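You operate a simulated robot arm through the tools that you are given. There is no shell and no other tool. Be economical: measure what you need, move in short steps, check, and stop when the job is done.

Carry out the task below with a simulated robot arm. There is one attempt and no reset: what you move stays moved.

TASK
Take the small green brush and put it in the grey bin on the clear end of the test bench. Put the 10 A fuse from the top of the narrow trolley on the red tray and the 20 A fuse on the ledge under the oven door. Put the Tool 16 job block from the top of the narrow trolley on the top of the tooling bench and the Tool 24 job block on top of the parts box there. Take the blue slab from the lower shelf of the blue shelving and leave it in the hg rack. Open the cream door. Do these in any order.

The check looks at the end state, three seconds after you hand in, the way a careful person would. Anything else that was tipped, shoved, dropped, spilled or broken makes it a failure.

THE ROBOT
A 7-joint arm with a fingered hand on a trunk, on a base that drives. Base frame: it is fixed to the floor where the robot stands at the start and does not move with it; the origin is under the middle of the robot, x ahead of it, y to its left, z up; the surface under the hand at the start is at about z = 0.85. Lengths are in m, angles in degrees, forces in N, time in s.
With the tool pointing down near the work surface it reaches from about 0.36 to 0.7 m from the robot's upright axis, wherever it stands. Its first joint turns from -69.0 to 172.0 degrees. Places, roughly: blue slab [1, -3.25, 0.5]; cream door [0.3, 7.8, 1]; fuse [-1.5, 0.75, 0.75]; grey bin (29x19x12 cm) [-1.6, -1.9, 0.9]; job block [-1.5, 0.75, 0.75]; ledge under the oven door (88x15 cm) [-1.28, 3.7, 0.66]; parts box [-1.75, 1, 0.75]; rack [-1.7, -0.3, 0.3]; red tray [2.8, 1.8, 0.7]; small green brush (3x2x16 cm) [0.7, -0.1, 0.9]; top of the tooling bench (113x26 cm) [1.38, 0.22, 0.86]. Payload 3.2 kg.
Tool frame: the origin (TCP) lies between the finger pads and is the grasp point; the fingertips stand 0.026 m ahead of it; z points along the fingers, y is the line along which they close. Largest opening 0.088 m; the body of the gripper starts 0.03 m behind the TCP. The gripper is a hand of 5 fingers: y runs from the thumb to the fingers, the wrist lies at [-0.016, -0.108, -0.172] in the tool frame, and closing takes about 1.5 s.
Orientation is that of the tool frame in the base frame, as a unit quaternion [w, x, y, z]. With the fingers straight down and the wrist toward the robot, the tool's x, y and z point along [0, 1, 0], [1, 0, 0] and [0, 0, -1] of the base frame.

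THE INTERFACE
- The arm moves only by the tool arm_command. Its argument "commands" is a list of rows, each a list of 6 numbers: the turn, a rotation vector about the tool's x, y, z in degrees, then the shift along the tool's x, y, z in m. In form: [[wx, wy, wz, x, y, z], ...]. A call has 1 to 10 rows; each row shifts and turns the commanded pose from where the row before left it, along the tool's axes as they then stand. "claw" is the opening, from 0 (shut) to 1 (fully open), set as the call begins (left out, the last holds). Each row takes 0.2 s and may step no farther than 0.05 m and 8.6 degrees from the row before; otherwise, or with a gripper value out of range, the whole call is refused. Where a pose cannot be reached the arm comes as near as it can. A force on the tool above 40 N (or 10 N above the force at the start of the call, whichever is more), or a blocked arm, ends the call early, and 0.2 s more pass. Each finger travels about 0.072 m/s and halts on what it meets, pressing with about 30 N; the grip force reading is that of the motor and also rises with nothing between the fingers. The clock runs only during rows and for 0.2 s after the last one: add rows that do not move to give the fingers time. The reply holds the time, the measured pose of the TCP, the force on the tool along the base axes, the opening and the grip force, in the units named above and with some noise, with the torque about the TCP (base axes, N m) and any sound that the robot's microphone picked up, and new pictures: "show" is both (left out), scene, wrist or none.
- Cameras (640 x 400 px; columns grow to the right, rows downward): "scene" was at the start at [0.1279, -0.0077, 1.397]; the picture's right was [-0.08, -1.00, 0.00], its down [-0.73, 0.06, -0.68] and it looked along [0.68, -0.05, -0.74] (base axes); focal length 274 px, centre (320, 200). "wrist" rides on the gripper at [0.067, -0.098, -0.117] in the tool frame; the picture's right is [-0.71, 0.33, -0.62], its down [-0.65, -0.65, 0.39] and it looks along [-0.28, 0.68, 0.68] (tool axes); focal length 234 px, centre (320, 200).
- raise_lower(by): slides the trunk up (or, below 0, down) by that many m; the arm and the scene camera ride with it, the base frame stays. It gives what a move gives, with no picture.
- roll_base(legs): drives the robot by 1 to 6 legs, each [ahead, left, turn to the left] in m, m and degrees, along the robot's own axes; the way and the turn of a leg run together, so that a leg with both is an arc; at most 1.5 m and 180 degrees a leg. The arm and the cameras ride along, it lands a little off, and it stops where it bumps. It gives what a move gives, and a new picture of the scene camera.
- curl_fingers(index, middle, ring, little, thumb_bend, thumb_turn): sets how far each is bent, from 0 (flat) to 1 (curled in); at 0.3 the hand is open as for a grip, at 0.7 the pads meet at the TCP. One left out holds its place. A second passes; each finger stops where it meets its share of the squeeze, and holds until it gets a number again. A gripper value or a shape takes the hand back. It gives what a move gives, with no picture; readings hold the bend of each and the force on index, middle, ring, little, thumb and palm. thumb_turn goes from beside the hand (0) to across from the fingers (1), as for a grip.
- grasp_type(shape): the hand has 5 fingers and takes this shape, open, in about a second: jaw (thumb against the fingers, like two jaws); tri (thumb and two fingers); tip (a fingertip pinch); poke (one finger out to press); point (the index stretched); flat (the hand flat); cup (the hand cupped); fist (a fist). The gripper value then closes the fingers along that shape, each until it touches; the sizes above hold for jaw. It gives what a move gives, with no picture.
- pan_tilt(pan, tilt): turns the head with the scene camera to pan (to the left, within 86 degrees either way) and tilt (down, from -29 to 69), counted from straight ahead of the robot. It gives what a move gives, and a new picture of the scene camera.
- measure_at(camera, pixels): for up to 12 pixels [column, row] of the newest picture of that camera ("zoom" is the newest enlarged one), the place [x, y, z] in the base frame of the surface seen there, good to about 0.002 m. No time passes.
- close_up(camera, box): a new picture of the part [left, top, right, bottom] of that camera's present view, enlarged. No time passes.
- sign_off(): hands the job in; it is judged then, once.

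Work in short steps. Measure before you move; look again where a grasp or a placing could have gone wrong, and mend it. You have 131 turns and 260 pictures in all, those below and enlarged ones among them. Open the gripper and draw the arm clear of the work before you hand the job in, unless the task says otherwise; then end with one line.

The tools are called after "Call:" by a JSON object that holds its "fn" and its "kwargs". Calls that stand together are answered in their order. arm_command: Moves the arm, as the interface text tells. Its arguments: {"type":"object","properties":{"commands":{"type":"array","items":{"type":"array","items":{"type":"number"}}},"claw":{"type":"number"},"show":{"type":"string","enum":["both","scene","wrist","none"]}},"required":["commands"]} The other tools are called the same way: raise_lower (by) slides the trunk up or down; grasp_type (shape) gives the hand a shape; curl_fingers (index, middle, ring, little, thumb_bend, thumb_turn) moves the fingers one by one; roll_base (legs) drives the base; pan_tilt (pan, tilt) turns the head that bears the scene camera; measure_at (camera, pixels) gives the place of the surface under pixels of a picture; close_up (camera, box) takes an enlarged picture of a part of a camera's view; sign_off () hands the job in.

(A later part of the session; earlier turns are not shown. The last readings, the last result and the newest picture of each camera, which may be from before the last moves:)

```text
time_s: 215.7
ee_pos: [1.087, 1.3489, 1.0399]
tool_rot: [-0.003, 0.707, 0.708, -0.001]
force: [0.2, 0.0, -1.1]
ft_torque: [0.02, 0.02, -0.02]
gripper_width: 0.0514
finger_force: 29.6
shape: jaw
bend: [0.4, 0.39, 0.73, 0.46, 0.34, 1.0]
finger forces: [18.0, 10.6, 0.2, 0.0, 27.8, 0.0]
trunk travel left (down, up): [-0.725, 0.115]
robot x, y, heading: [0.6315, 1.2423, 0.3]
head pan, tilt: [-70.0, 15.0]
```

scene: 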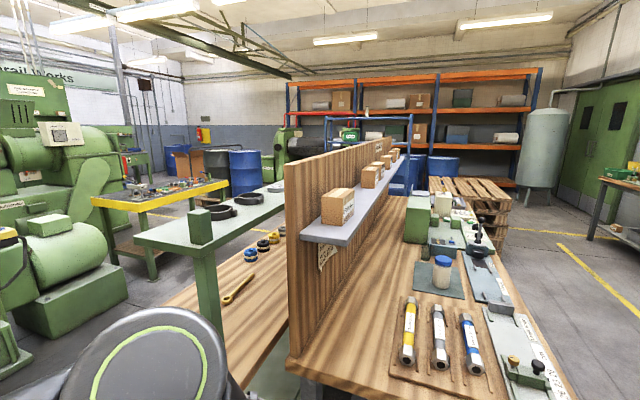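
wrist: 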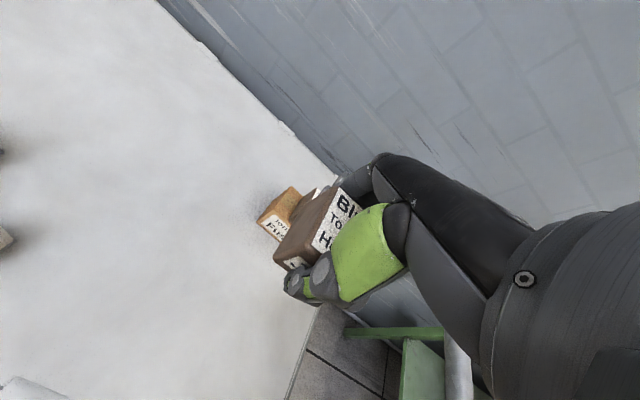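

The tooling bench shows a wooden top with an upper green shelf. I go on to x≈1.98, then turn right to look along it.

Call:
{"fn": "roll_base", "kwargs": {"legs": [[1.33, 0, 0], [0, 0, -90]]}}

Call:
{"fn": "pan_tilt", "kwargs": {"pan": -40, "tilt": 30}}

```text
time_s: 226.1
ee_pos: [2.0561, 0.8005, 1.0399]
tool_rot: [-0.002, 1.0, 0.009, 0.003]
force: [-0.3, 0.3, -1.1]
ft_torque: [-0.04, 0.0, 0.03]
gripper_width: 0.0512
finger_force: 30.2
shape: jaw
bend: [0.4, 0.39, 0.73, 0.46, 0.34, 1.0]
finger forces: [17.7, 10.4, 0.0, 0.0, 27.5, 0.0]
trunk travel left (down, up): [-0.725, 0.115]
robot x, y, heading: [1.9401, 1.2505, -88.7]
head pan, tilt: [-70.0, 15.0]
```

scene: 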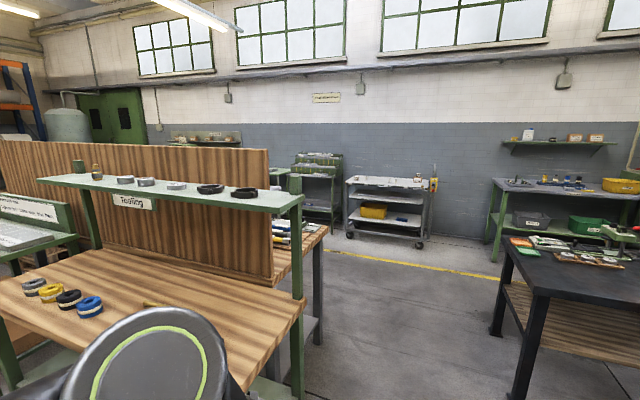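

```text
time_s: 227.0
ee_pos: [2.0558, 0.8003, 1.0406]
tool_rot: [-0.002, 1.0, 0.009, 0.002]
force: [-0.2, 0.5, -1.2]
ft_torque: [0.01, -0.02, -0.03]
gripper_width: 0.0514
finger_force: 29.8
shape: jaw
bend: [0.4, 0.39, 0.73, 0.46, 0.34, 1.0]
finger forces: [17.7, 10.4, 0.1, 0.0, 27.6, 0.0]
trunk travel left (down, up): [-0.725, 0.115]
robot x, y, heading: [1.9434, 1.2524, -88.5]
head pan, tilt: [-40.0, 30.0]
```

scene: 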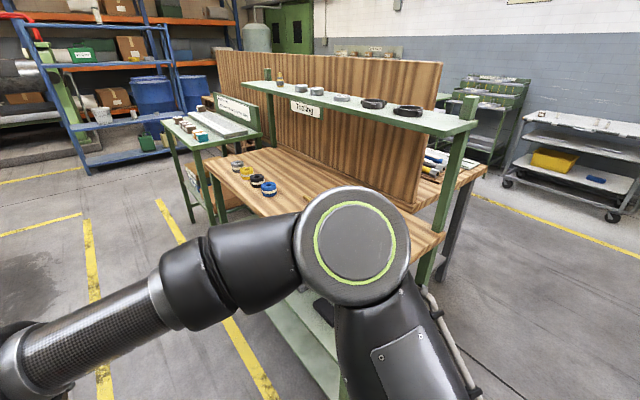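

"Tooling" bench identified; no parts box on it. I measure the wooden top's extents.

Call:
{"fn": "measure_at", "kwargs": {"camera": "scene", "pixels": [[225, 195], [280, 195], [440, 235], [432, 250], [265, 188], [245, 172], [310, 195], [420, 215], [200, 165], [470, 115], [300, 165], [290, 320]]}}

Call:
{"fn": "close_up", "kwargs": {"camera": "scene", "box": [150, 90, 480, 290]}}

```text
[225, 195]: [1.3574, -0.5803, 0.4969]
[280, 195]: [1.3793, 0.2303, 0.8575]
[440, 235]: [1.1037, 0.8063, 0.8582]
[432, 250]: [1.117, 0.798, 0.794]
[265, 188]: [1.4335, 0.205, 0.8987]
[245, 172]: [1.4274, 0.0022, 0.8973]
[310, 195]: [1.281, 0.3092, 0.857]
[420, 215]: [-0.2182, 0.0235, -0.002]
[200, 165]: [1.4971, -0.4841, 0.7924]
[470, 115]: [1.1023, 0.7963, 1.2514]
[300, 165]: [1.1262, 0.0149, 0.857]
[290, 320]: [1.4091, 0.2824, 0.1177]
```

```text
1.94 times, centred on (315, 190) of scene
```

zoom: 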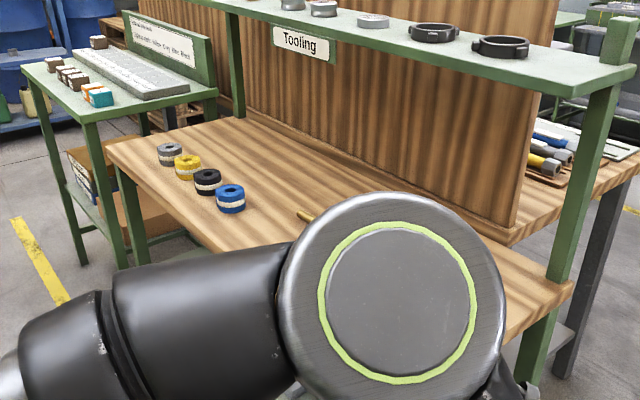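

Rings stand near (1.43,0..0.2). I'll set the block around (1.40,0.55). I drive to (2.03,0.65) and face the bench.

Call:
{"fn": "roll_base", "kwargs": {"legs": [[0.6, 0.09, 0], [0, 0, -91.5]]}}

Call:
{"fn": "pan_tilt", "kwargs": {"pan": 10, "tilt": 40}}

```text
time_s: 234.2
ee_pos: [1.5877, 0.5837, 1.0404]
tool_rot: [0.001, -0.699, 0.715, -0.003]
force: [0.2, -0.2, -1.1]
ft_torque: [0.0, 0.0, -0.01]
gripper_width: 0.0509
finger_force: 29.9
shape: jaw
bend: [0.4, 0.39, 0.73, 0.46, 0.34, 1.0]
finger forces: [17.5, 10.2, 0.0, 0.0, 27.2, 0.1]
trunk travel left (down, up): [-0.725, 0.115]
robot x, y, heading: [2.0444, 0.6785, 179.1]
head pan, tilt: [-40.0, 30.0]
```

scene: 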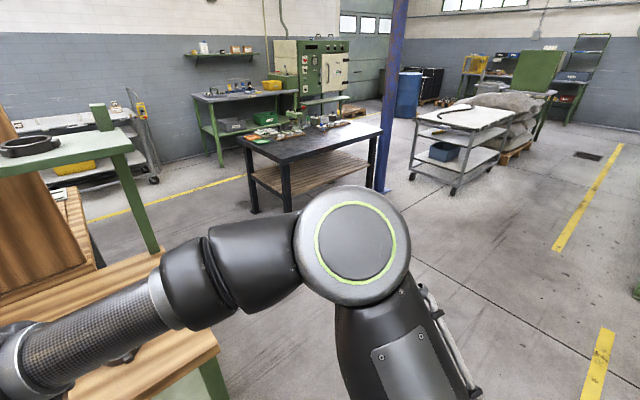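

```text
time_s: 235.4
ee_pos: [1.5873, 0.5837, 1.0412]
tool_rot: [0.001, -0.699, 0.715, -0.003]
force: [0.2, -0.7, -1.3]
ft_torque: [0.02, 0.01, 0.01]
gripper_width: 0.051
finger_force: 30.0
shape: jaw
bend: [0.4, 0.39, 0.73, 0.46, 0.34, 1.0]
finger forces: [17.4, 10.3, 0.0, 0.0, 27.2, 0.0]
trunk travel left (down, up): [-0.725, 0.115]
robot x, y, heading: [2.0473, 0.679, 179.0]
head pan, tilt: [10.0, 40.0]
```

scene: 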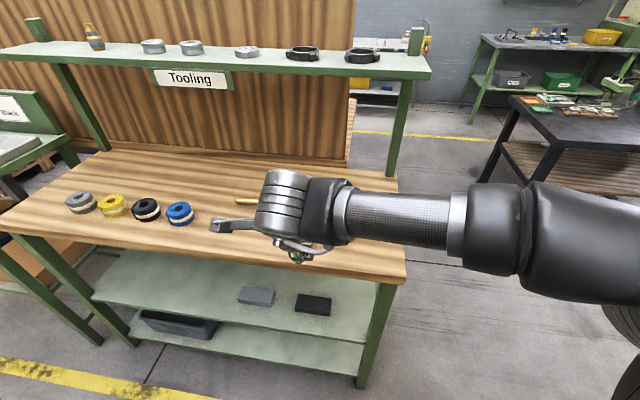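

The spanner end shows at (240,201). I measure it and the bench front edge.

Call:
{"fn": "measure_at", "kwargs": {"camera": "scene", "pixels": [[238, 201], [250, 200], [350, 262], [300, 262], [180, 210], [390, 265], [360, 250]]}}

Call:
{"fn": "arm_command", "kwargs": {"commands": [[0, 0, 0, 0, 0.045, 0], [0, 0, 0, 0, 0.045, 0], [0, 0, 0, 0, 0.045, 0], [0, 0, 0, 0, 0.045, 0]]}}

```text
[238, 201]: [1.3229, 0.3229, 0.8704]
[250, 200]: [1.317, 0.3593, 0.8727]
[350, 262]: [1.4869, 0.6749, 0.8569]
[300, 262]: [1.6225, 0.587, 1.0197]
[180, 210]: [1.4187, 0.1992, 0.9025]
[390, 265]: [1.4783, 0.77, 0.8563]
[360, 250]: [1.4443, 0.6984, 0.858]
```

```text
time_s: 236.4
ee_pos: [1.4071, 0.5882, 1.0371]
tool_rot: [0.003, -0.7, 0.714, -0.003]
force: [0.1, -0.1, -0.9]
ft_torque: [-0.03, -0.01, 0.03]
gripper_width: 0.0506
finger_force: 29.9
shape: jaw
bend: [0.4, 0.39, 0.73, 0.46, 0.34, 1.0]
finger forces: [17.2, 10.5, 0.1, 0.0, 27.2, 0.0]
trunk travel left (down, up): [-0.725, 0.115]
robot x, y, heading: [2.0469, 0.6824, 179.1]
head pan, tilt: [10.0, 40.0]
```

scene: 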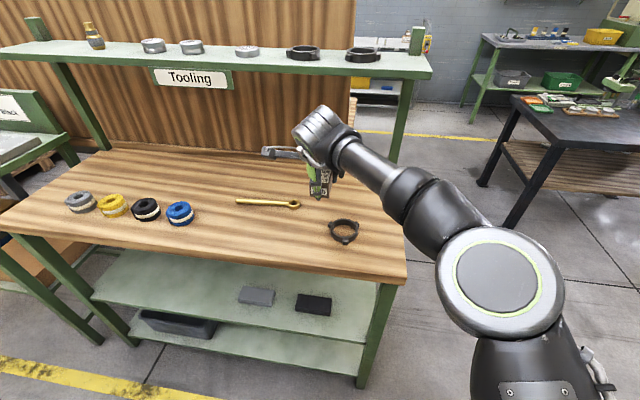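
wrist: 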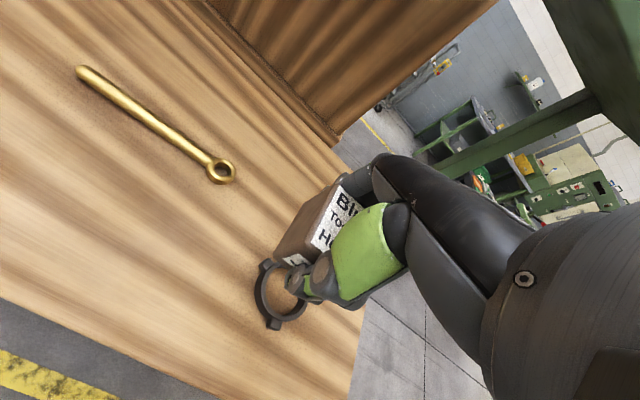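

A ring clamp lies right below at (343,232), so I need another spot, perhaps (265,232). I measure.

Call:
{"fn": "measure_at", "kwargs": {"camera": "scene", "pixels": [[343, 232], [328, 230], [330, 240], [265, 232], [250, 228], [285, 230], [297, 204], [340, 185], [190, 222], [265, 258]]}}

```text
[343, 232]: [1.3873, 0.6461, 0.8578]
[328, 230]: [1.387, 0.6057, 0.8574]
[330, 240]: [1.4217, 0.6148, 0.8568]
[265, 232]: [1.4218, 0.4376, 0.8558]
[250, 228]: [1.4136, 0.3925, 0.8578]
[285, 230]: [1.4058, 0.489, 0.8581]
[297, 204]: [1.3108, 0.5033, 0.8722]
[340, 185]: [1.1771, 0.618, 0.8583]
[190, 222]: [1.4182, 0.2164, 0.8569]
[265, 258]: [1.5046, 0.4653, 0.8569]
```

Free spot at (1.43,0.42). I shift left 0.168 m and lower to z≈0.91.

Call:
{"fn": "arm_command", "kwargs": {"commands": [[0, 0, 0, 0.042, -0.006, 0], [0, 0, 0, 0.042, -0.006, 0], [0, 0, 0, 0.042, -0.006, 0], [0, 0, 0, 0.042, -0.006, 0], [0, 0, 0, 0, 0, 0.045], [0, 0, 0, 0, 0, 0.045], [0, 0, 0, 0, 0, 0.035]]}}

```text
time_s: 238.0
ee_pos: [1.4333, 0.5049, 0.9133]
tool_rot: [0.0, -0.699, 0.715, -0.003]
force: [-0.1, 0.4, -1.0]
ft_torque: [0.0, -0.01, -0.01]
gripper_width: 0.0506
finger_force: 29.3
shape: jaw
bend: [0.4, 0.39, 0.73, 0.46, 0.35, 1.0]
finger forces: [16.8, 10.5, 0.1, 0.0, 27.0, 0.0]
out of reach, approached as far as the arm can: row 2, 3, 4
trunk travel left (down, up): [-0.725, 0.115]
robot x, y, heading: [2.0469, 0.6805, 179.0]
head pan, tilt: [10.0, 40.0]
```

scene: 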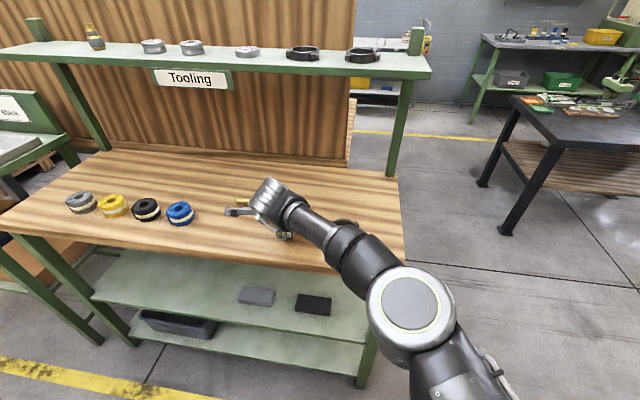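
wrist: 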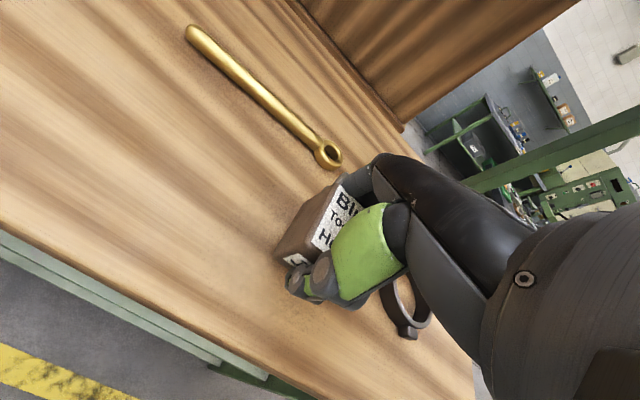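

Sideways reach ended at y=0.505. I shift the base left 0.085 m instead; nothing stands between.

Call:
{"fn": "roll_base", "kwargs": {"legs": [[0, 0.085, 0]]}}

Call:
{"fn": "arm_command", "kwargs": {"commands": [[0, 0, 0, 0, 0, 0.015], [0, 0, 0, 0, 0, 0.006], [0, 0, 0, 0, 0, 0.003]]}}

```text
time_s: 239.1
ee_pos: [1.4316, 0.4191, 0.9122]
tool_rot: [0.001, -0.699, 0.715, -0.003]
force: [0.3, 0.2, -1.3]
ft_torque: [0.03, -0.01, 0.03]
gripper_width: 0.0503
finger_force: 30.1
shape: jaw
bend: [0.4, 0.39, 0.73, 0.46, 0.35, 1.0]
finger forces: [16.8, 10.5, 0.0, 0.1, 26.9, 0.0]
trunk travel left (down, up): [-0.725, 0.115]
robot x, y, heading: [2.0393, 0.592, 178.9]
head pan, tilt: [10.0, 40.0]
```

scene: 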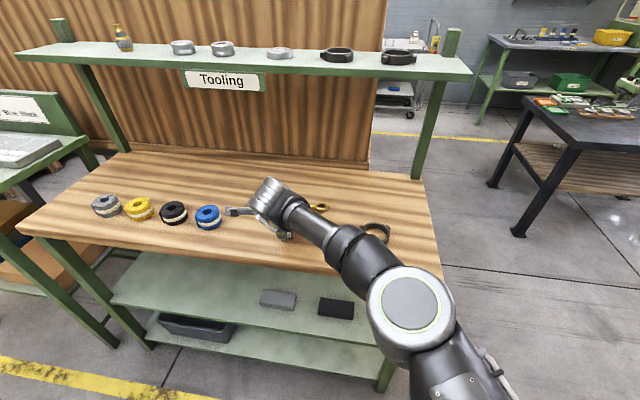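

```text
time_s: 239.9
ee_pos: [1.4333, 0.4198, 0.8893]
tool_rot: [0.0, -0.698, 0.716, -0.003]
force: [0.5, -0.3, -0.6]
ft_torque: [-0.01, 0.02, 0.03]
gripper_width: 0.0502
finger_force: 30.3
shape: jaw
bend: [0.4, 0.39, 0.73, 0.46, 0.35, 1.0]
finger forces: [16.8, 10.6, 0.2, 0.0, 26.9, 0.0]
trunk travel left (down, up): [-0.725, 0.115]
robot x, y, heading: [2.0441, 0.5983, 178.9]
head pan, tilt: [10.0, 40.0]
```

scene: 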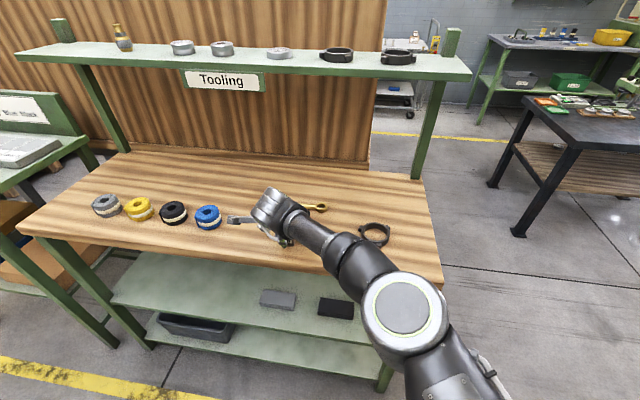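
wrist: 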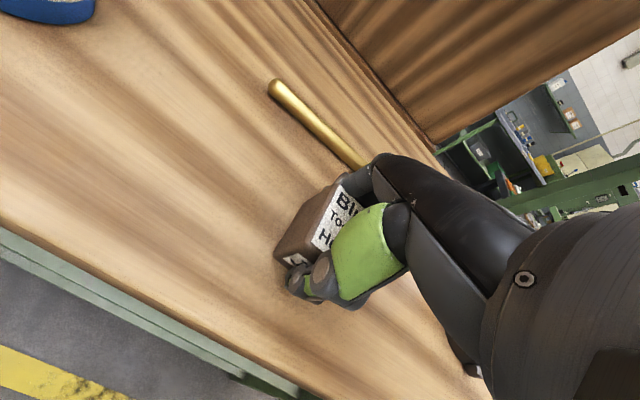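

Almost touching. I open, rise, and retract a bit.

Call:
{"fn": "arm_command", "kwargs": {"commands": [[0, 0, 0, 0, 0, 0.002], [0, 0, 0, 0, 0, 0]], "show": "none"}}

Call:
{"fn": "arm_command", "kwargs": {"commands": [[0, 0, 0, 0, 0, 0], [0, 0, 0, 0, 0, 0], [0, 0, 0, 0, 0, 0], [0, 0, 0, 0, 0, 0], [0, 0, 0, 0, 0, 0], [0, 0, 0, 0, 0, -0.03], [0, 0, 0, 0, 0, -0.045], [0, 0, 0, 0, 0, -0.045], [0, 0, 0, -0.03, -0.03, -0.03], [0, 0, 0, -0.03, -0.035, 0]], "claw": 1}}

```text
time_s: 240.5
ee_pos: [1.4335, 0.4189, 0.8893]
tool_rot: [0.0, -0.699, 0.715, -0.003]
force: [-1.2, -0.1, 3.6]
ft_torque: [-0.03, -0.08, -0.02]
gripper_width: 0.0504
finger_force: 29.5
shape: jaw
bend: [0.4, 0.4, 0.73, 0.46, 0.35, 1.0]
finger forces: [18.8, 10.6, 0.0, 0.0, 27.2, 0.0]
trunk travel left (down, up): [-0.725, 0.115]
robot x, y, heading: [2.0417, 0.5946, 178.9]
head pan, tilt: [10.0, 40.0]
```

```text
refused: row 9 steps farther than a row can; nothing moved
```

The last row was too long; I resend with shorter steps.

Call:
{"fn": "arm_command", "kwargs": {"commands": [[0, 0, 0, 0, 0, 0], [0, 0, 0, 0, 0, 0], [0, 0, 0, 0, 0, 0], [0, 0, 0, 0, 0, 0], [0, 0, 0, 0, 0, 0], [0, 0, 0, 0, 0, -0.03], [0, 0, 0, 0, 0, -0.045], [0, 0, 0, 0, 0, -0.045], [0, 0, 0, -0.02, -0.04, 0], [0, 0, 0, -0.02, -0.04, 0]], "claw": 1}}

```text
time_s: 242.7
ee_pos: [1.5175, 0.4561, 1.0056]
tool_rot: [-0.002, -0.698, 0.716, -0.002]
force: [0.1, -0.7, 0.0]
ft_torque: [-0.02, 0.01, 0.0]
gripper_width: 0.0878
finger_force: 0.0
shape: jaw
bend: [0.3, 0.3, 0.3, 0.3, 0.3, 0.97]
finger forces: [0.0, 0.0, 0.1, 0.0, 0.1, 0.1]
trunk travel left (down, up): [-0.725, 0.115]
robot x, y, heading: [2.0453, 0.5932, 178.8]
head pan, tilt: [10.0, 40.0]
```

scene: 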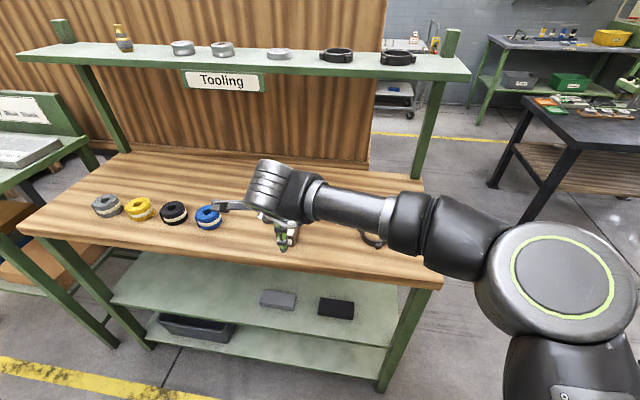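
wrist: 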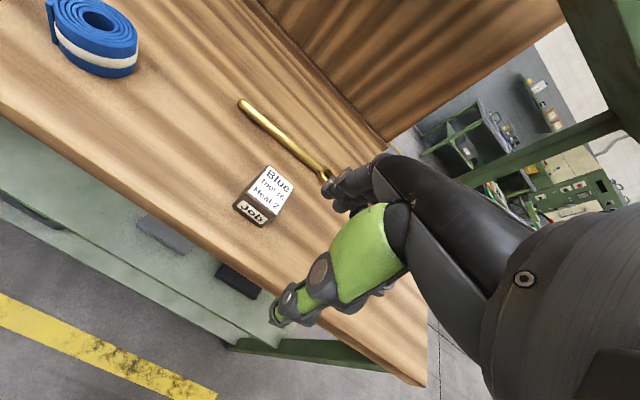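

Tool 16 stands free on the tooling bench. I drive back through the passage to the trolley for the 10 A fuse.

Call:
{"fn": "roll_base", "kwargs": {"legs": [[0, -0.64, 1.2], [1.4, 0, 0], [1.2, 0, 0]]}}

```text
time_s: 258.8
ee_pos: [-1.1079, 1.3026, 1.0056]
tool_rot: [0.0, -0.668, 0.744, -0.003]
force: [-0.6, -0.4, 0.9]
ft_torque: [-0.03, 0.0, 0.0]
gripper_width: 0.088
finger_force: 0.1
shape: jaw
bend: [0.3, 0.3, 0.3, 0.3, 0.3, 0.97]
finger forces: [0.1, 0.0, 0.0, 0.0, 0.0, 0.0]
trunk travel left (down, up): [-0.725, 0.115]
robot x, y, heading: [-0.5718, 1.3932, 174.0]
head pan, tilt: [10.0, 40.0]
```

scene: 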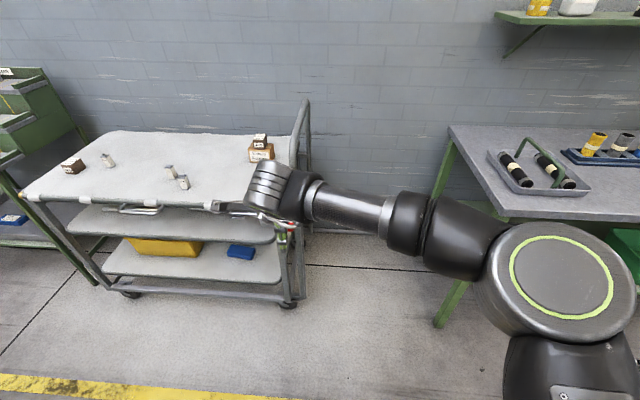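

Heading drifted to 174°. I correct and drive to about (-0.92,0.85).

Call:
{"fn": "roll_base", "kwargs": {"legs": [[0, 0, 6], [0, 0.54, 0], [0.33, 0, 0]]}}

Call:
{"fn": "close_up", "kwargs": {"camera": "wrist", "box": [0, 100, 400, 400]}}

```text
time_s: 264.2
ee_pos: [-1.4299, 0.7251, 1.0055]
tool_rot: [0.0, -0.702, 0.712, -0.003]
force: [0.6, -0.4, 0.8]
ft_torque: [-0.01, -0.01, 0.01]
gripper_width: 0.088
finger_force: 0.2
shape: jaw
bend: [0.3, 0.3, 0.3, 0.3, 0.3, 0.97]
finger forces: [0.1, 0.0, 0.1, 0.0, 0.1, 0.0]
trunk travel left (down, up): [-0.725, 0.115]
robot x, y, heading: [-0.9036, 0.867, 179.4]
head pan, tilt: [10.0, 40.0]
```

scene: 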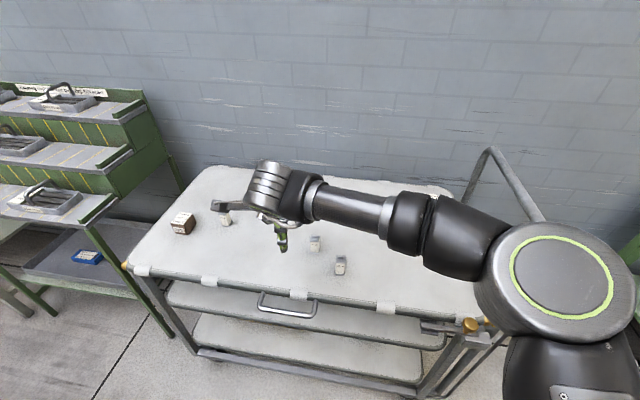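

```text
1.33 times, centred on (200, 250) of wrist
```

zoom: 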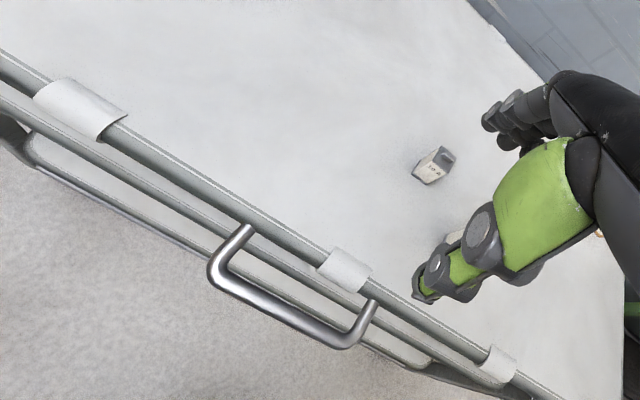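

I measure the 10 A fuse precisely in both views.

Call:
{"fn": "measure_at", "kwargs": {"camera": "zoom", "pixels": [[440, 155], [436, 148], [452, 157], [418, 178], [428, 165]]}}

Call:
{"fn": "measure_at", "kwargs": {"camera": "scene", "pixels": [[315, 238], [319, 238], [316, 246], [340, 260]]}}

Call:
{"fn": "close_up", "kwargs": {"camera": "scene", "box": [290, 220, 370, 280]}}

```text
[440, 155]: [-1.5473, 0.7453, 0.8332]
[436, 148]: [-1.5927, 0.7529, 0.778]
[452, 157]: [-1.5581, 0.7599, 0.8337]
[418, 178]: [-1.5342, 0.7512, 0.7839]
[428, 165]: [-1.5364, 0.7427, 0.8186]
```

```text
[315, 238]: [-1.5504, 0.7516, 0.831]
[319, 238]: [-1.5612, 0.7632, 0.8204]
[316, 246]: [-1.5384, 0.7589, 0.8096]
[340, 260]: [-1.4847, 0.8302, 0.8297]
```

```text
6.67 times, centred on (330, 250) of scene
```

zoom: 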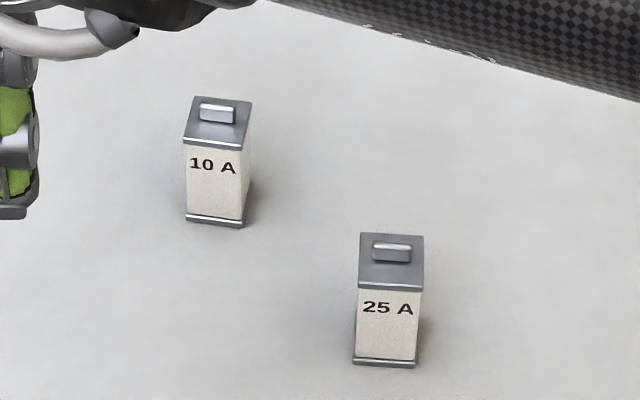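

10 A centre ≈(-1.550,0.752). I go over it and down to z≈0.90 first.

Call:
{"fn": "arm_command", "kwargs": {"commands": [[0, 0, 0, -0.013, 0.04, 0], [0, 0, 0, -0.014, 0.04, 0], [0, 0, 0, 0, 0.04, 0], [0, 0, 0, 0, 0, 0.04], [0, 0, 0, 0, 0, 0.04], [0, 0, 0, 0, 0, 0.025]]}}

```text
time_s: 265.6
ee_pos: [-1.5531, 0.7518, 0.8986]
tool_rot: [-0.001, -0.702, 0.712, -0.003]
force: [0.2, 0.9, -1.3]
ft_torque: [-0.03, -0.02, -0.01]
gripper_width: 0.0877
finger_force: 0.0
shape: jaw
bend: [0.3, 0.3, 0.3, 0.3, 0.3, 0.97]
finger forces: [0.0, 0.0, 0.0, 0.0, 0.0, 0.0]
trunk travel left (down, up): [-0.725, 0.115]
robot x, y, heading: [-0.9074, 0.8666, 179.4]
head pan, tilt: [10.0, 40.0]
```

scene: 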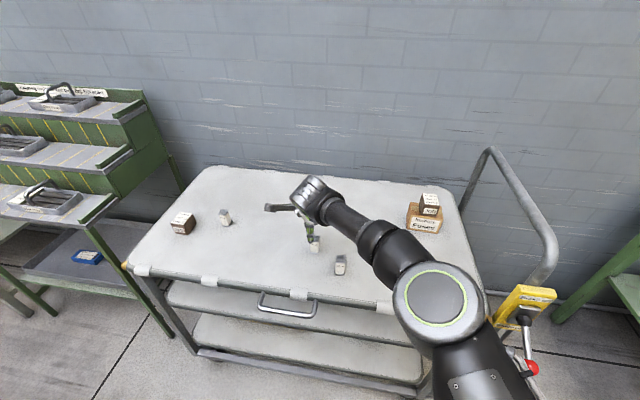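
wrist: 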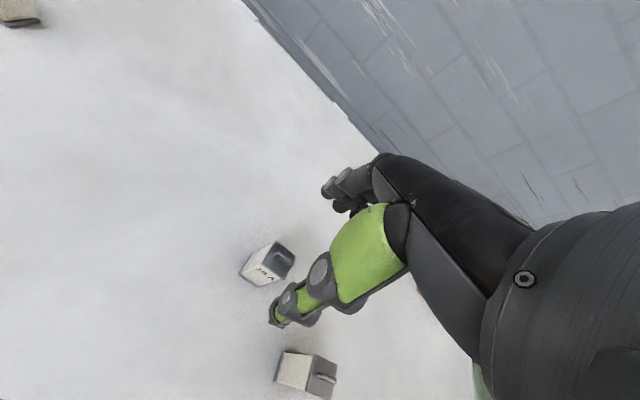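

The fuse lies in line, and the 25 A fuse is clear of the thumb. I descend to z≈0.822.

Call:
{"fn": "arm_command", "kwargs": {"commands": [[0, 0, 0, 0, 0, 0.035], [0, 0, 0, 0, 0, 0.03], [0, 0, 0, 0, 0, 0.012]]}}

```text
time_s: 266.4
ee_pos: [-1.5505, 0.754, 0.8226]
tool_rot: [0.0, -0.702, 0.712, -0.002]
force: [-0.1, -0.1, -0.6]
ft_torque: [0.05, 0.01, -0.01]
gripper_width: 0.0881
finger_force: 0.0
shape: jaw
bend: [0.3, 0.3, 0.3, 0.3, 0.3, 0.97]
finger forces: [0.0, 0.0, 0.0, 0.0, 0.1, 0.1]
trunk travel left (down, up): [-0.725, 0.115]
robot x, y, heading: [-0.9046, 0.8659, 179.6]
head pan, tilt: [10.0, 40.0]
```

scene: 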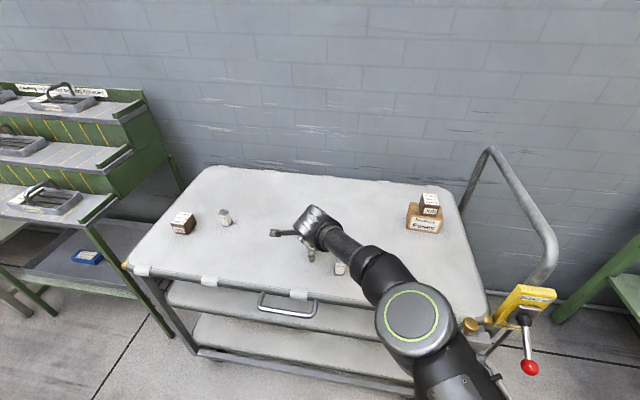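
wrist: 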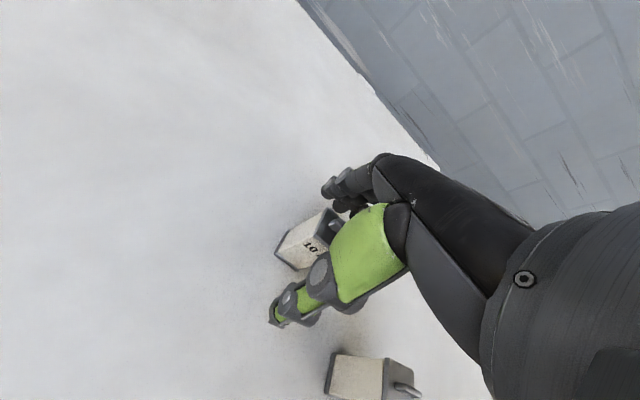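

Close on the fuse.

Call:
{"fn": "arm_command", "kwargs": {"commands": [[0, 0, 0, 0, 0, 0], [0, 0, 0, 0, 0, 0], [0, 0, 0, 0, 0, 0], [0, 0, 0, 0, 0, 0], [0, 0, 0, 0, 0, 0], [0, 0, 0, 0, 0, 0], [0, 0, 0, 0, 0, 0], [0, 0, 0, 0, 0, 0]], "claw": 0}}

```text
time_s: 268.2
ee_pos: [-1.5505, 0.754, 0.8245]
tool_rot: [0.001, -0.702, 0.712, -0.003]
force: [0.9, -1.2, 0.6]
ft_torque: [-0.01, 0.0, -0.05]
gripper_width: 0.0207
finger_force: 29.5
shape: jaw
bend: [0.6, 0.54, 0.72, 0.65, 0.48, 1.0]
finger forces: [15.4, 10.1, 0.0, 0.0, 25.4, 0.0]
trunk travel left (down, up): [-0.725, 0.115]
robot x, y, heading: [-0.9031, 0.8672, 179.5]
head pan, tilt: [10.0, 40.0]
```

scene: 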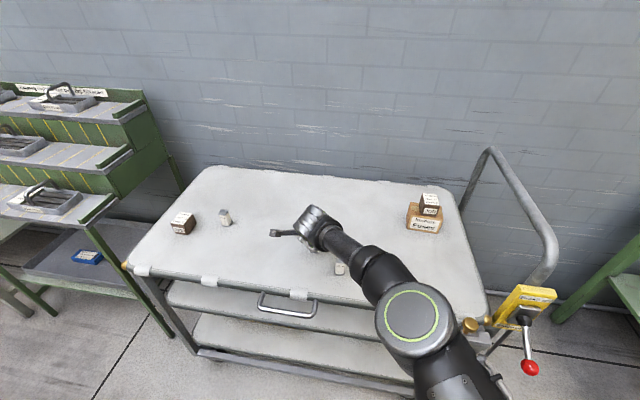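
wrist: 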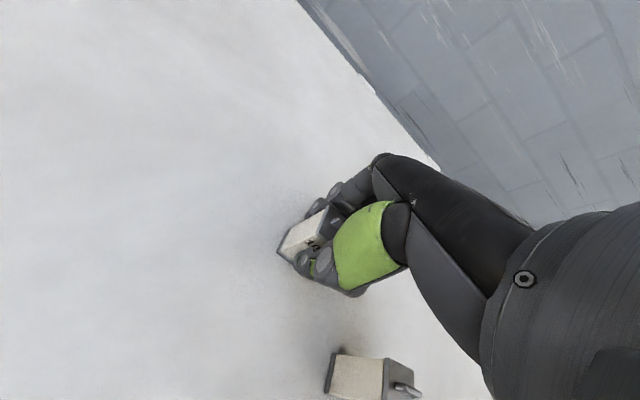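

Gripped at width 2.1 cm. I lift, retract, and back off.

Call:
{"fn": "arm_command", "kwargs": {"commands": [[0, 0, 0, 0, 0, -0.03], [0, 0, 0, 0, 0, -0.045], [0, 0, 0, 0, 0, -0.045], [0, 0, 0, 0, 0, -0.045], [0, 0, 0, 0, -0.03, -0.03], [0, 0, 0, 0, -0.045, 0], [0, 0, 0, 0, -0.045, 0], [0, 0, 0, 0, -0.045, 0]]}}

Call:
{"fn": "roll_base", "kwargs": {"legs": [[-0.25, -0.35, 0], [0, 0, 180]]}}

```text
time_s: 270.0
ee_pos: [-1.3835, 0.7502, 1.0192]
tool_rot: [0.0, -0.701, 0.713, -0.002]
force: [0.3, -1.0, 0.2]
ft_torque: [0.01, 0.02, 0.0]
gripper_width: 0.0209
finger_force: 30.0
shape: jaw
bend: [0.6, 0.54, 0.72, 0.65, 0.48, 1.0]
finger forces: [15.3, 10.2, 0.1, 0.0, 25.4, 0.0]
trunk travel left (down, up): [-0.725, 0.115]
robot x, y, heading: [-0.9024, 0.8656, 179.3]
head pan, tilt: [10.0, 40.0]
```

scene: 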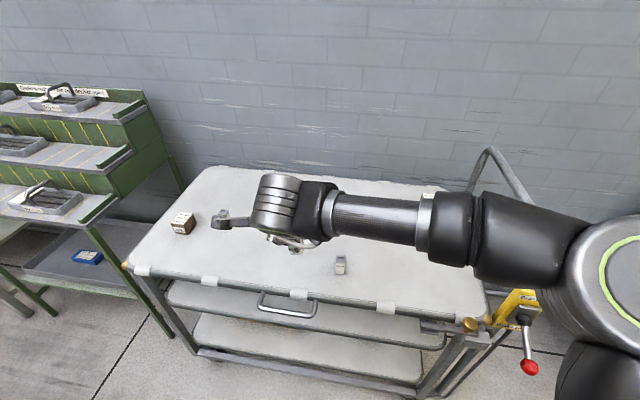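
wrist: 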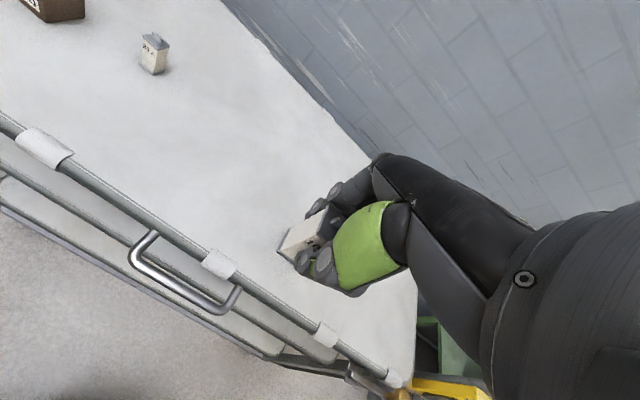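

```text
time_s: 280.1
ee_pos: [-0.1804, 1.3742, 1.0196]
tool_rot: [-0.002, 0.684, 0.729, -0.001]
force: [0.0, 0.1, -1.2]
ft_torque: [0.0, -0.02, -0.03]
gripper_width: 0.0206
finger_force: 30.0
shape: jaw
bend: [0.6, 0.54, 0.72, 0.65, 0.48, 1.0]
finger forces: [15.1, 9.6, 0.0, 0.0, 24.7, 0.1]
trunk travel left (down, up): [-0.725, 0.115]
robot x, y, heading: [-0.6469, 1.2223, 3.8]
head pan, tilt: [10.0, 40.0]
```

scene: 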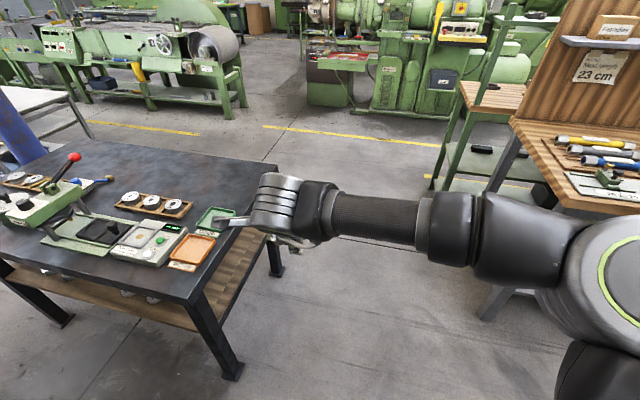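

Facing the lathe; I fix the heading, pass the gap, then shift left in front of the red tray.

Call:
{"fn": "roll_base", "kwargs": {"legs": [[0, 0, -3.8], [1.4, 0, 0], [0.9, 0, 0], [0, 0.45, 0]]}}

Call:
{"fn": "pan_tilt", "kwargs": {"pan": 8, "tilt": 30}}

```text
time_s: 294.3
ee_pos: [2.1424, 1.7806, 1.0171]
tool_rot: [-0.003, 0.713, 0.702, -0.001]
force: [-0.5, -0.5, -0.1]
ft_torque: [-0.01, 0.01, -0.03]
gripper_width: 0.0207
finger_force: 30.4
shape: jaw
bend: [0.6, 0.54, 0.72, 0.65, 0.48, 1.0]
finger forces: [15.1, 9.7, 0.1, 0.0, 24.8, 0.0]
trunk travel left (down, up): [-0.725, 0.115]
robot x, y, heading: [1.6574, 1.6635, -0.8]
head pan, tilt: [10.0, 40.0]
```

scene: 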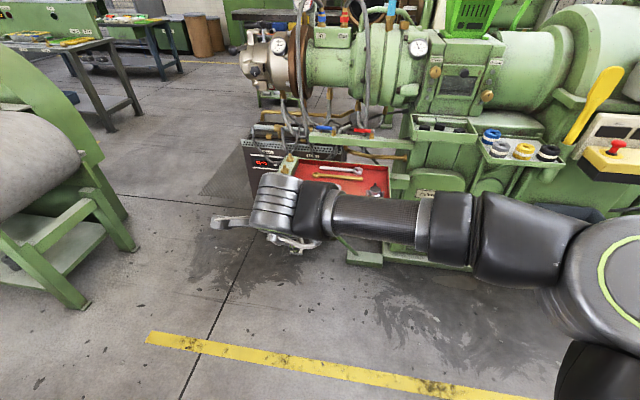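

```text
time_s: 295.0
ee_pos: [2.142, 1.7804, 1.0186]
tool_rot: [-0.003, 0.713, 0.701, 0.0]
force: [-1.0, -0.9, -0.6]
ft_torque: [0.0, 0.03, -0.02]
gripper_width: 0.0208
finger_force: 29.7
shape: jaw
bend: [0.6, 0.54, 0.72, 0.65, 0.48, 1.0]
finger forces: [15.1, 9.7, 0.0, 0.1, 24.7, 0.0]
trunk travel left (down, up): [-0.725, 0.115]
robot x, y, heading: [1.6579, 1.6659, -0.7]
head pan, tilt: [8.0, 30.0]
```

scene: 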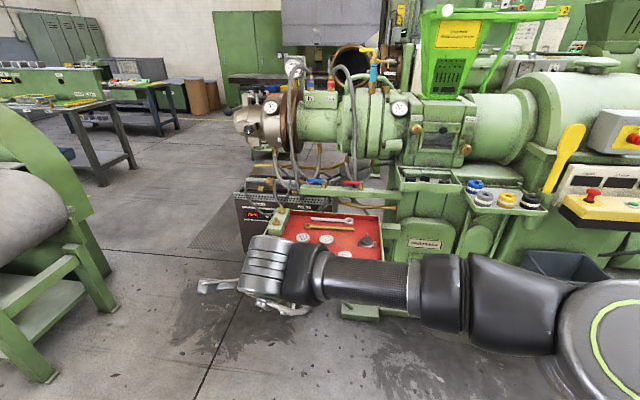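

The red tray is at (330,232) with round parts, spanners and a dark item. I zoom and measure.

Call:
{"fn": "close_up", "kwargs": {"camera": "scene", "box": [225, 130, 425, 260]}}

Call:
{"fn": "measure_at", "kwargs": {"camera": "scene", "pixels": [[290, 215], [385, 220], [345, 238], [390, 250], [325, 228], [355, 228], [368, 240], [300, 165], [375, 205], [350, 183], [345, 250], [335, 243]]}}

```text
3.08 times, centred on (325, 195) of scene
```

zoom: 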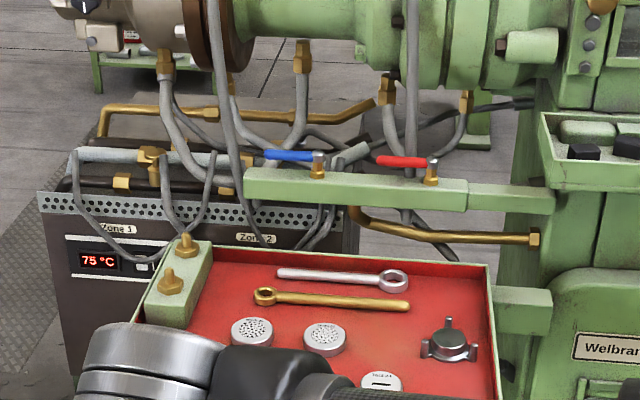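

```text
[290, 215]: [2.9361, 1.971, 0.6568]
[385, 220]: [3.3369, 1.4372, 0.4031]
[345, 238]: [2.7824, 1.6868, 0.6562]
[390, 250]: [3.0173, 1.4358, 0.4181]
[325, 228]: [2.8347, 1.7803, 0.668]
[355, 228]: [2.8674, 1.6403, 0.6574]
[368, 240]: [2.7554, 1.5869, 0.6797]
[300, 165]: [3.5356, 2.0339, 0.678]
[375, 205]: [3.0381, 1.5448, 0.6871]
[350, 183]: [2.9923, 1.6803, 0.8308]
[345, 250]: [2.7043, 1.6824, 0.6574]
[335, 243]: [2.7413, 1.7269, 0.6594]
```

Tray floor z≈0.657, x≈2.6–3.0, y≈1.54–2.05. I move 0.4 m closer and use the wrist view to see the free area.

Call:
{"fn": "roll_base", "kwargs": {"legs": [[0.42, 0, 0.8]]}}

Call:
{"fn": "arm_command", "kwargs": {"commands": [[0, 0, 0, 0, 0, 0]]}}

```text
time_s: 297.6
ee_pos: [2.5587, 1.7898, 1.0175]
tool_rot: [-0.003, 0.705, 0.709, 0.0]
force: [-0.1, 0.0, -0.4]
ft_torque: [-0.02, 0.0, 0.03]
gripper_width: 0.0206
finger_force: 30.5
shape: jaw
bend: [0.6, 0.54, 0.72, 0.65, 0.48, 1.0]
finger forces: [15.1, 9.7, 0.0, 0.1, 24.9, 0.0]
trunk travel left (down, up): [-0.725, 0.115]
robot x, y, heading: [2.0838, 1.6654, 0.9]
head pan, tilt: [8.0, 30.0]
```

scene: 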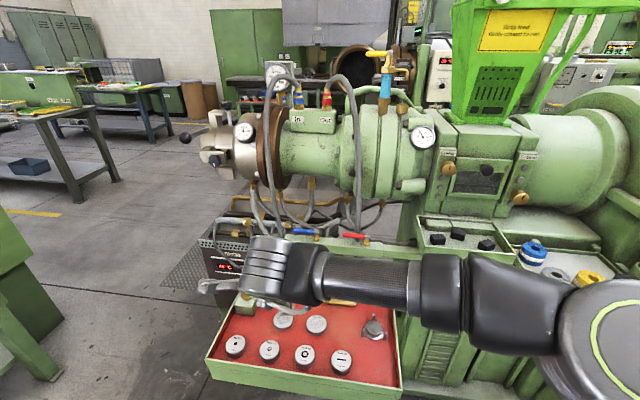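

```text
time_s: 298.0
ee_pos: [2.5581, 1.7888, 1.0184]
tool_rot: [-0.003, 0.706, 0.708, -0.001]
force: [-0.4, 0.0, -1.1]
ft_torque: [-0.01, -0.01, 0.02]
gripper_width: 0.0205
finger_force: 30.2
shape: jaw
bend: [0.6, 0.54, 0.72, 0.65, 0.48, 1.0]
finger forces: [15.1, 9.7, 0.0, 0.0, 24.8, 0.0]
trunk travel left (down, up): [-0.725, 0.115]
robot x, y, heading: [2.0777, 1.6642, 0.6]
head pan, tilt: [8.0, 30.0]
```

scene: 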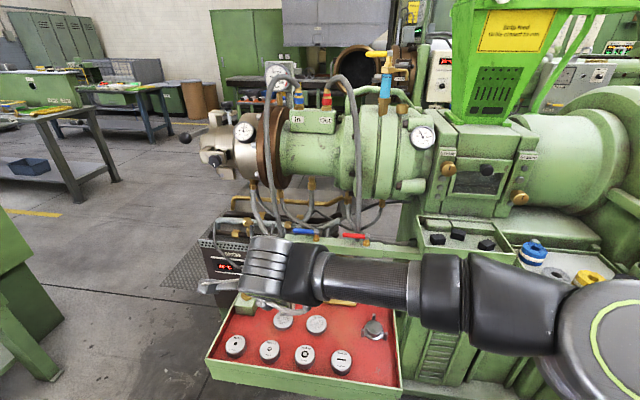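
wrist: 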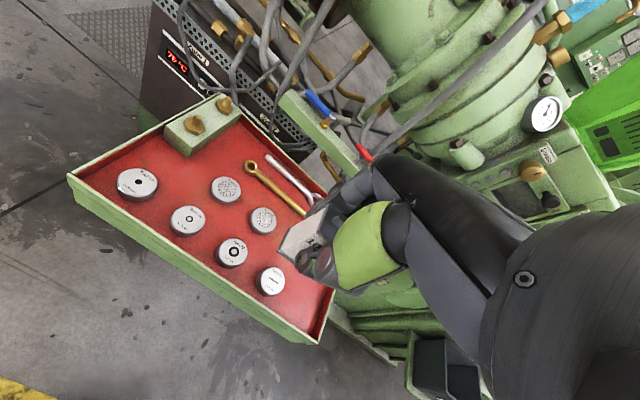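

I measure the caps and candidate free spots such as (373,362) and (345,338).

Call:
{"fn": "measure_at", "kwargs": {"camera": "scene", "pixels": [[340, 360], [305, 355], [373, 330], [316, 325], [373, 362], [345, 338], [395, 375], [388, 345], [345, 303], [360, 345], [300, 338], [400, 390]]}}

Call:
{"fn": "close_up", "kwargs": {"camera": "scene", "box": [190, 280, 420, 400]}}

```text
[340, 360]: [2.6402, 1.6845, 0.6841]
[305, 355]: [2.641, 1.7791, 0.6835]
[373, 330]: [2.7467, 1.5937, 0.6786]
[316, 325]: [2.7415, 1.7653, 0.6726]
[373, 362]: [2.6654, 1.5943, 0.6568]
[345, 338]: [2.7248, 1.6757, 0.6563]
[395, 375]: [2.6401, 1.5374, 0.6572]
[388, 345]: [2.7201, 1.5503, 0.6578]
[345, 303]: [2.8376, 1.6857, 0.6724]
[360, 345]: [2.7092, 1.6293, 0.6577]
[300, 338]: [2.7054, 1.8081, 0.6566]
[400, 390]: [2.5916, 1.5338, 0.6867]
```

```text
2.78 times, centred on (305, 340) of scene
```

zoom: 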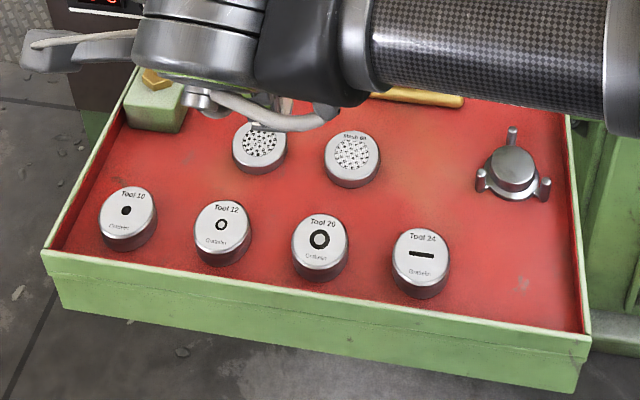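

I choose the free spot (2.657,1.60). I lower the trunk 0.12 m, then shift over it.

Call:
{"fn": "raise_lower", "kwargs": {"by": -0.12}}

Call:
{"fn": "arm_command", "kwargs": {"commands": [[0, 0, 0, -0.04, 0.02, 0], [0, 0, 0, -0.04, 0.02, 0], [0, 0, 0, -0.04, 0.02, 0], [0, 0, 0, -0.04, 0.02, 0], [0, 0, 0, -0.029, 0.018, 0], [0, 0, 0, 0, 0, 0.04], [0, 0, 0, 0, 0, 0.04]]}}

```text
time_s: 299.5
ee_pos: [2.5579, 1.7889, 0.8982]
tool_rot: [-0.002, 0.705, 0.709, 0.0]
force: [0.8, -0.2, -1.5]
ft_torque: [0.0, 0.02, 0.01]
gripper_width: 0.0205
finger_force: 30.5
shape: jaw
bend: [0.6, 0.54, 0.72, 0.65, 0.48, 1.0]
finger forces: [15.1, 9.8, 0.1, 0.1, 24.8, 0.0]
trunk travel left (down, up): [-0.605, 0.235]
robot x, y, heading: [2.0767, 1.6702, 0.4]
head pan, tilt: [8.0, 30.0]
```

```text
time_s: 301.1
ee_pos: [2.6598, 1.6007, 0.8171]
tool_rot: [-0.004, 0.706, 0.708, -0.001]
force: [0.3, -0.4, -1.1]
ft_torque: [0.0, -0.04, -0.02]
gripper_width: 0.0206
finger_force: 30.1
shape: jaw
bend: [0.6, 0.54, 0.72, 0.65, 0.48, 1.0]
finger forces: [15.0, 9.8, 0.0, 0.0, 24.7, 0.0]
trunk travel left (down, up): [-0.605, 0.235]
robot x, y, heading: [2.0815, 1.6668, 0.3]
head pan, tilt: [8.0, 30.0]
```

scene: 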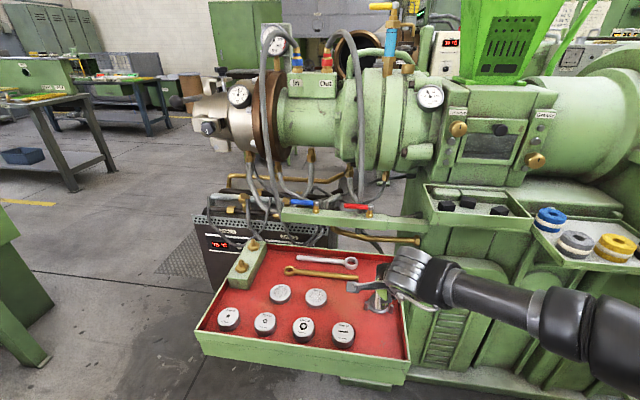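
wrist: 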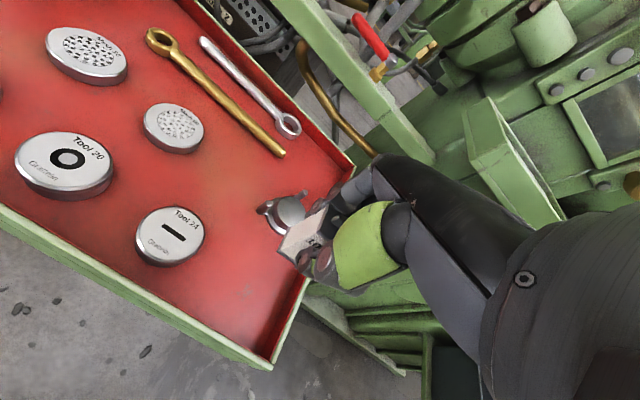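

I check clearance between the forearm and the lathe's ledge trays before lowering.

Call:
{"fn": "measure_at", "kwargs": {"camera": "scene", "pixels": [[500, 295], [560, 320], [620, 335], [560, 262], [620, 270], [480, 222], [450, 345], [560, 370], [370, 287], [420, 275], [380, 297]]}}

Call:
{"fn": "close_up", "kwargs": {"camera": "scene", "box": [320, 230, 520, 380]}}

```text
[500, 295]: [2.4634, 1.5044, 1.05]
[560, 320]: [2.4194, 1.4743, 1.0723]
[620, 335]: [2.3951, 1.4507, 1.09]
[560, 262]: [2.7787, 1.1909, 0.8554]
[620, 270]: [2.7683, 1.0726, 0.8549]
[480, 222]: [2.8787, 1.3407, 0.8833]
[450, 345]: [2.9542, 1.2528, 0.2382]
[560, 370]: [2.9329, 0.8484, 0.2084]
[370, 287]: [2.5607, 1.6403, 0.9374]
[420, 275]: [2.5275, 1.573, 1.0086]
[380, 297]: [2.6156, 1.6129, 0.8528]
```

```text
2.67 times, centred on (420, 305) of scene
```

zoom: 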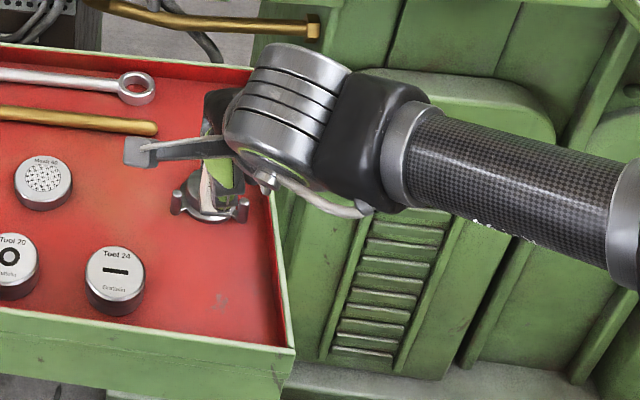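

Plenty of room. I lower to about 1 cm above contact.

Call:
{"fn": "arm_command", "kwargs": {"commands": [[0, 0, 0, 0, 0, 0.04], [0, 0, 0, 0, 0, 0.04], [0, 0, 0, 0, 0, 0.02], [0, 0, 0, 0, 0, 0.006]]}}

```text
time_s: 302.1
ee_pos: [2.6589, 1.6004, 0.7097]
tool_rot: [-0.003, 0.707, 0.707, -0.001]
force: [-0.5, -0.4, -0.6]
ft_torque: [-0.02, 0.03, 0.04]
gripper_width: 0.0207
finger_force: 29.8
shape: jaw
bend: [0.6, 0.54, 0.72, 0.65, 0.48, 1.0]
finger forces: [15.1, 9.7, 0.0, 0.0, 24.7, 0.1]
trunk travel left (down, up): [-0.605, 0.235]
robot x, y, heading: [2.0809, 1.6656, 0.3]
head pan, tilt: [8.0, 30.0]
```

scene: 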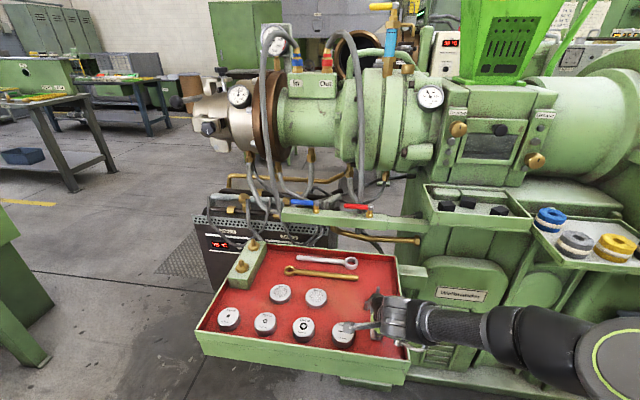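
wrist: 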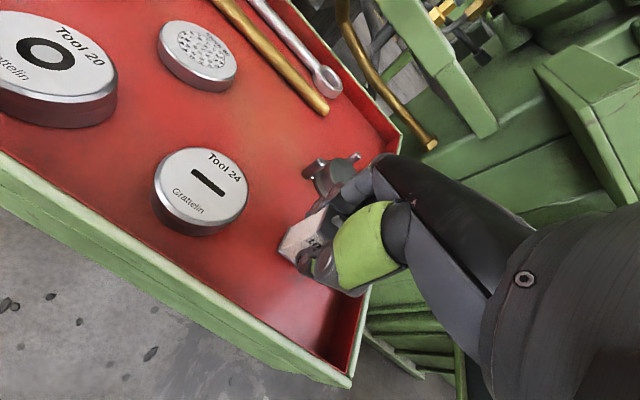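

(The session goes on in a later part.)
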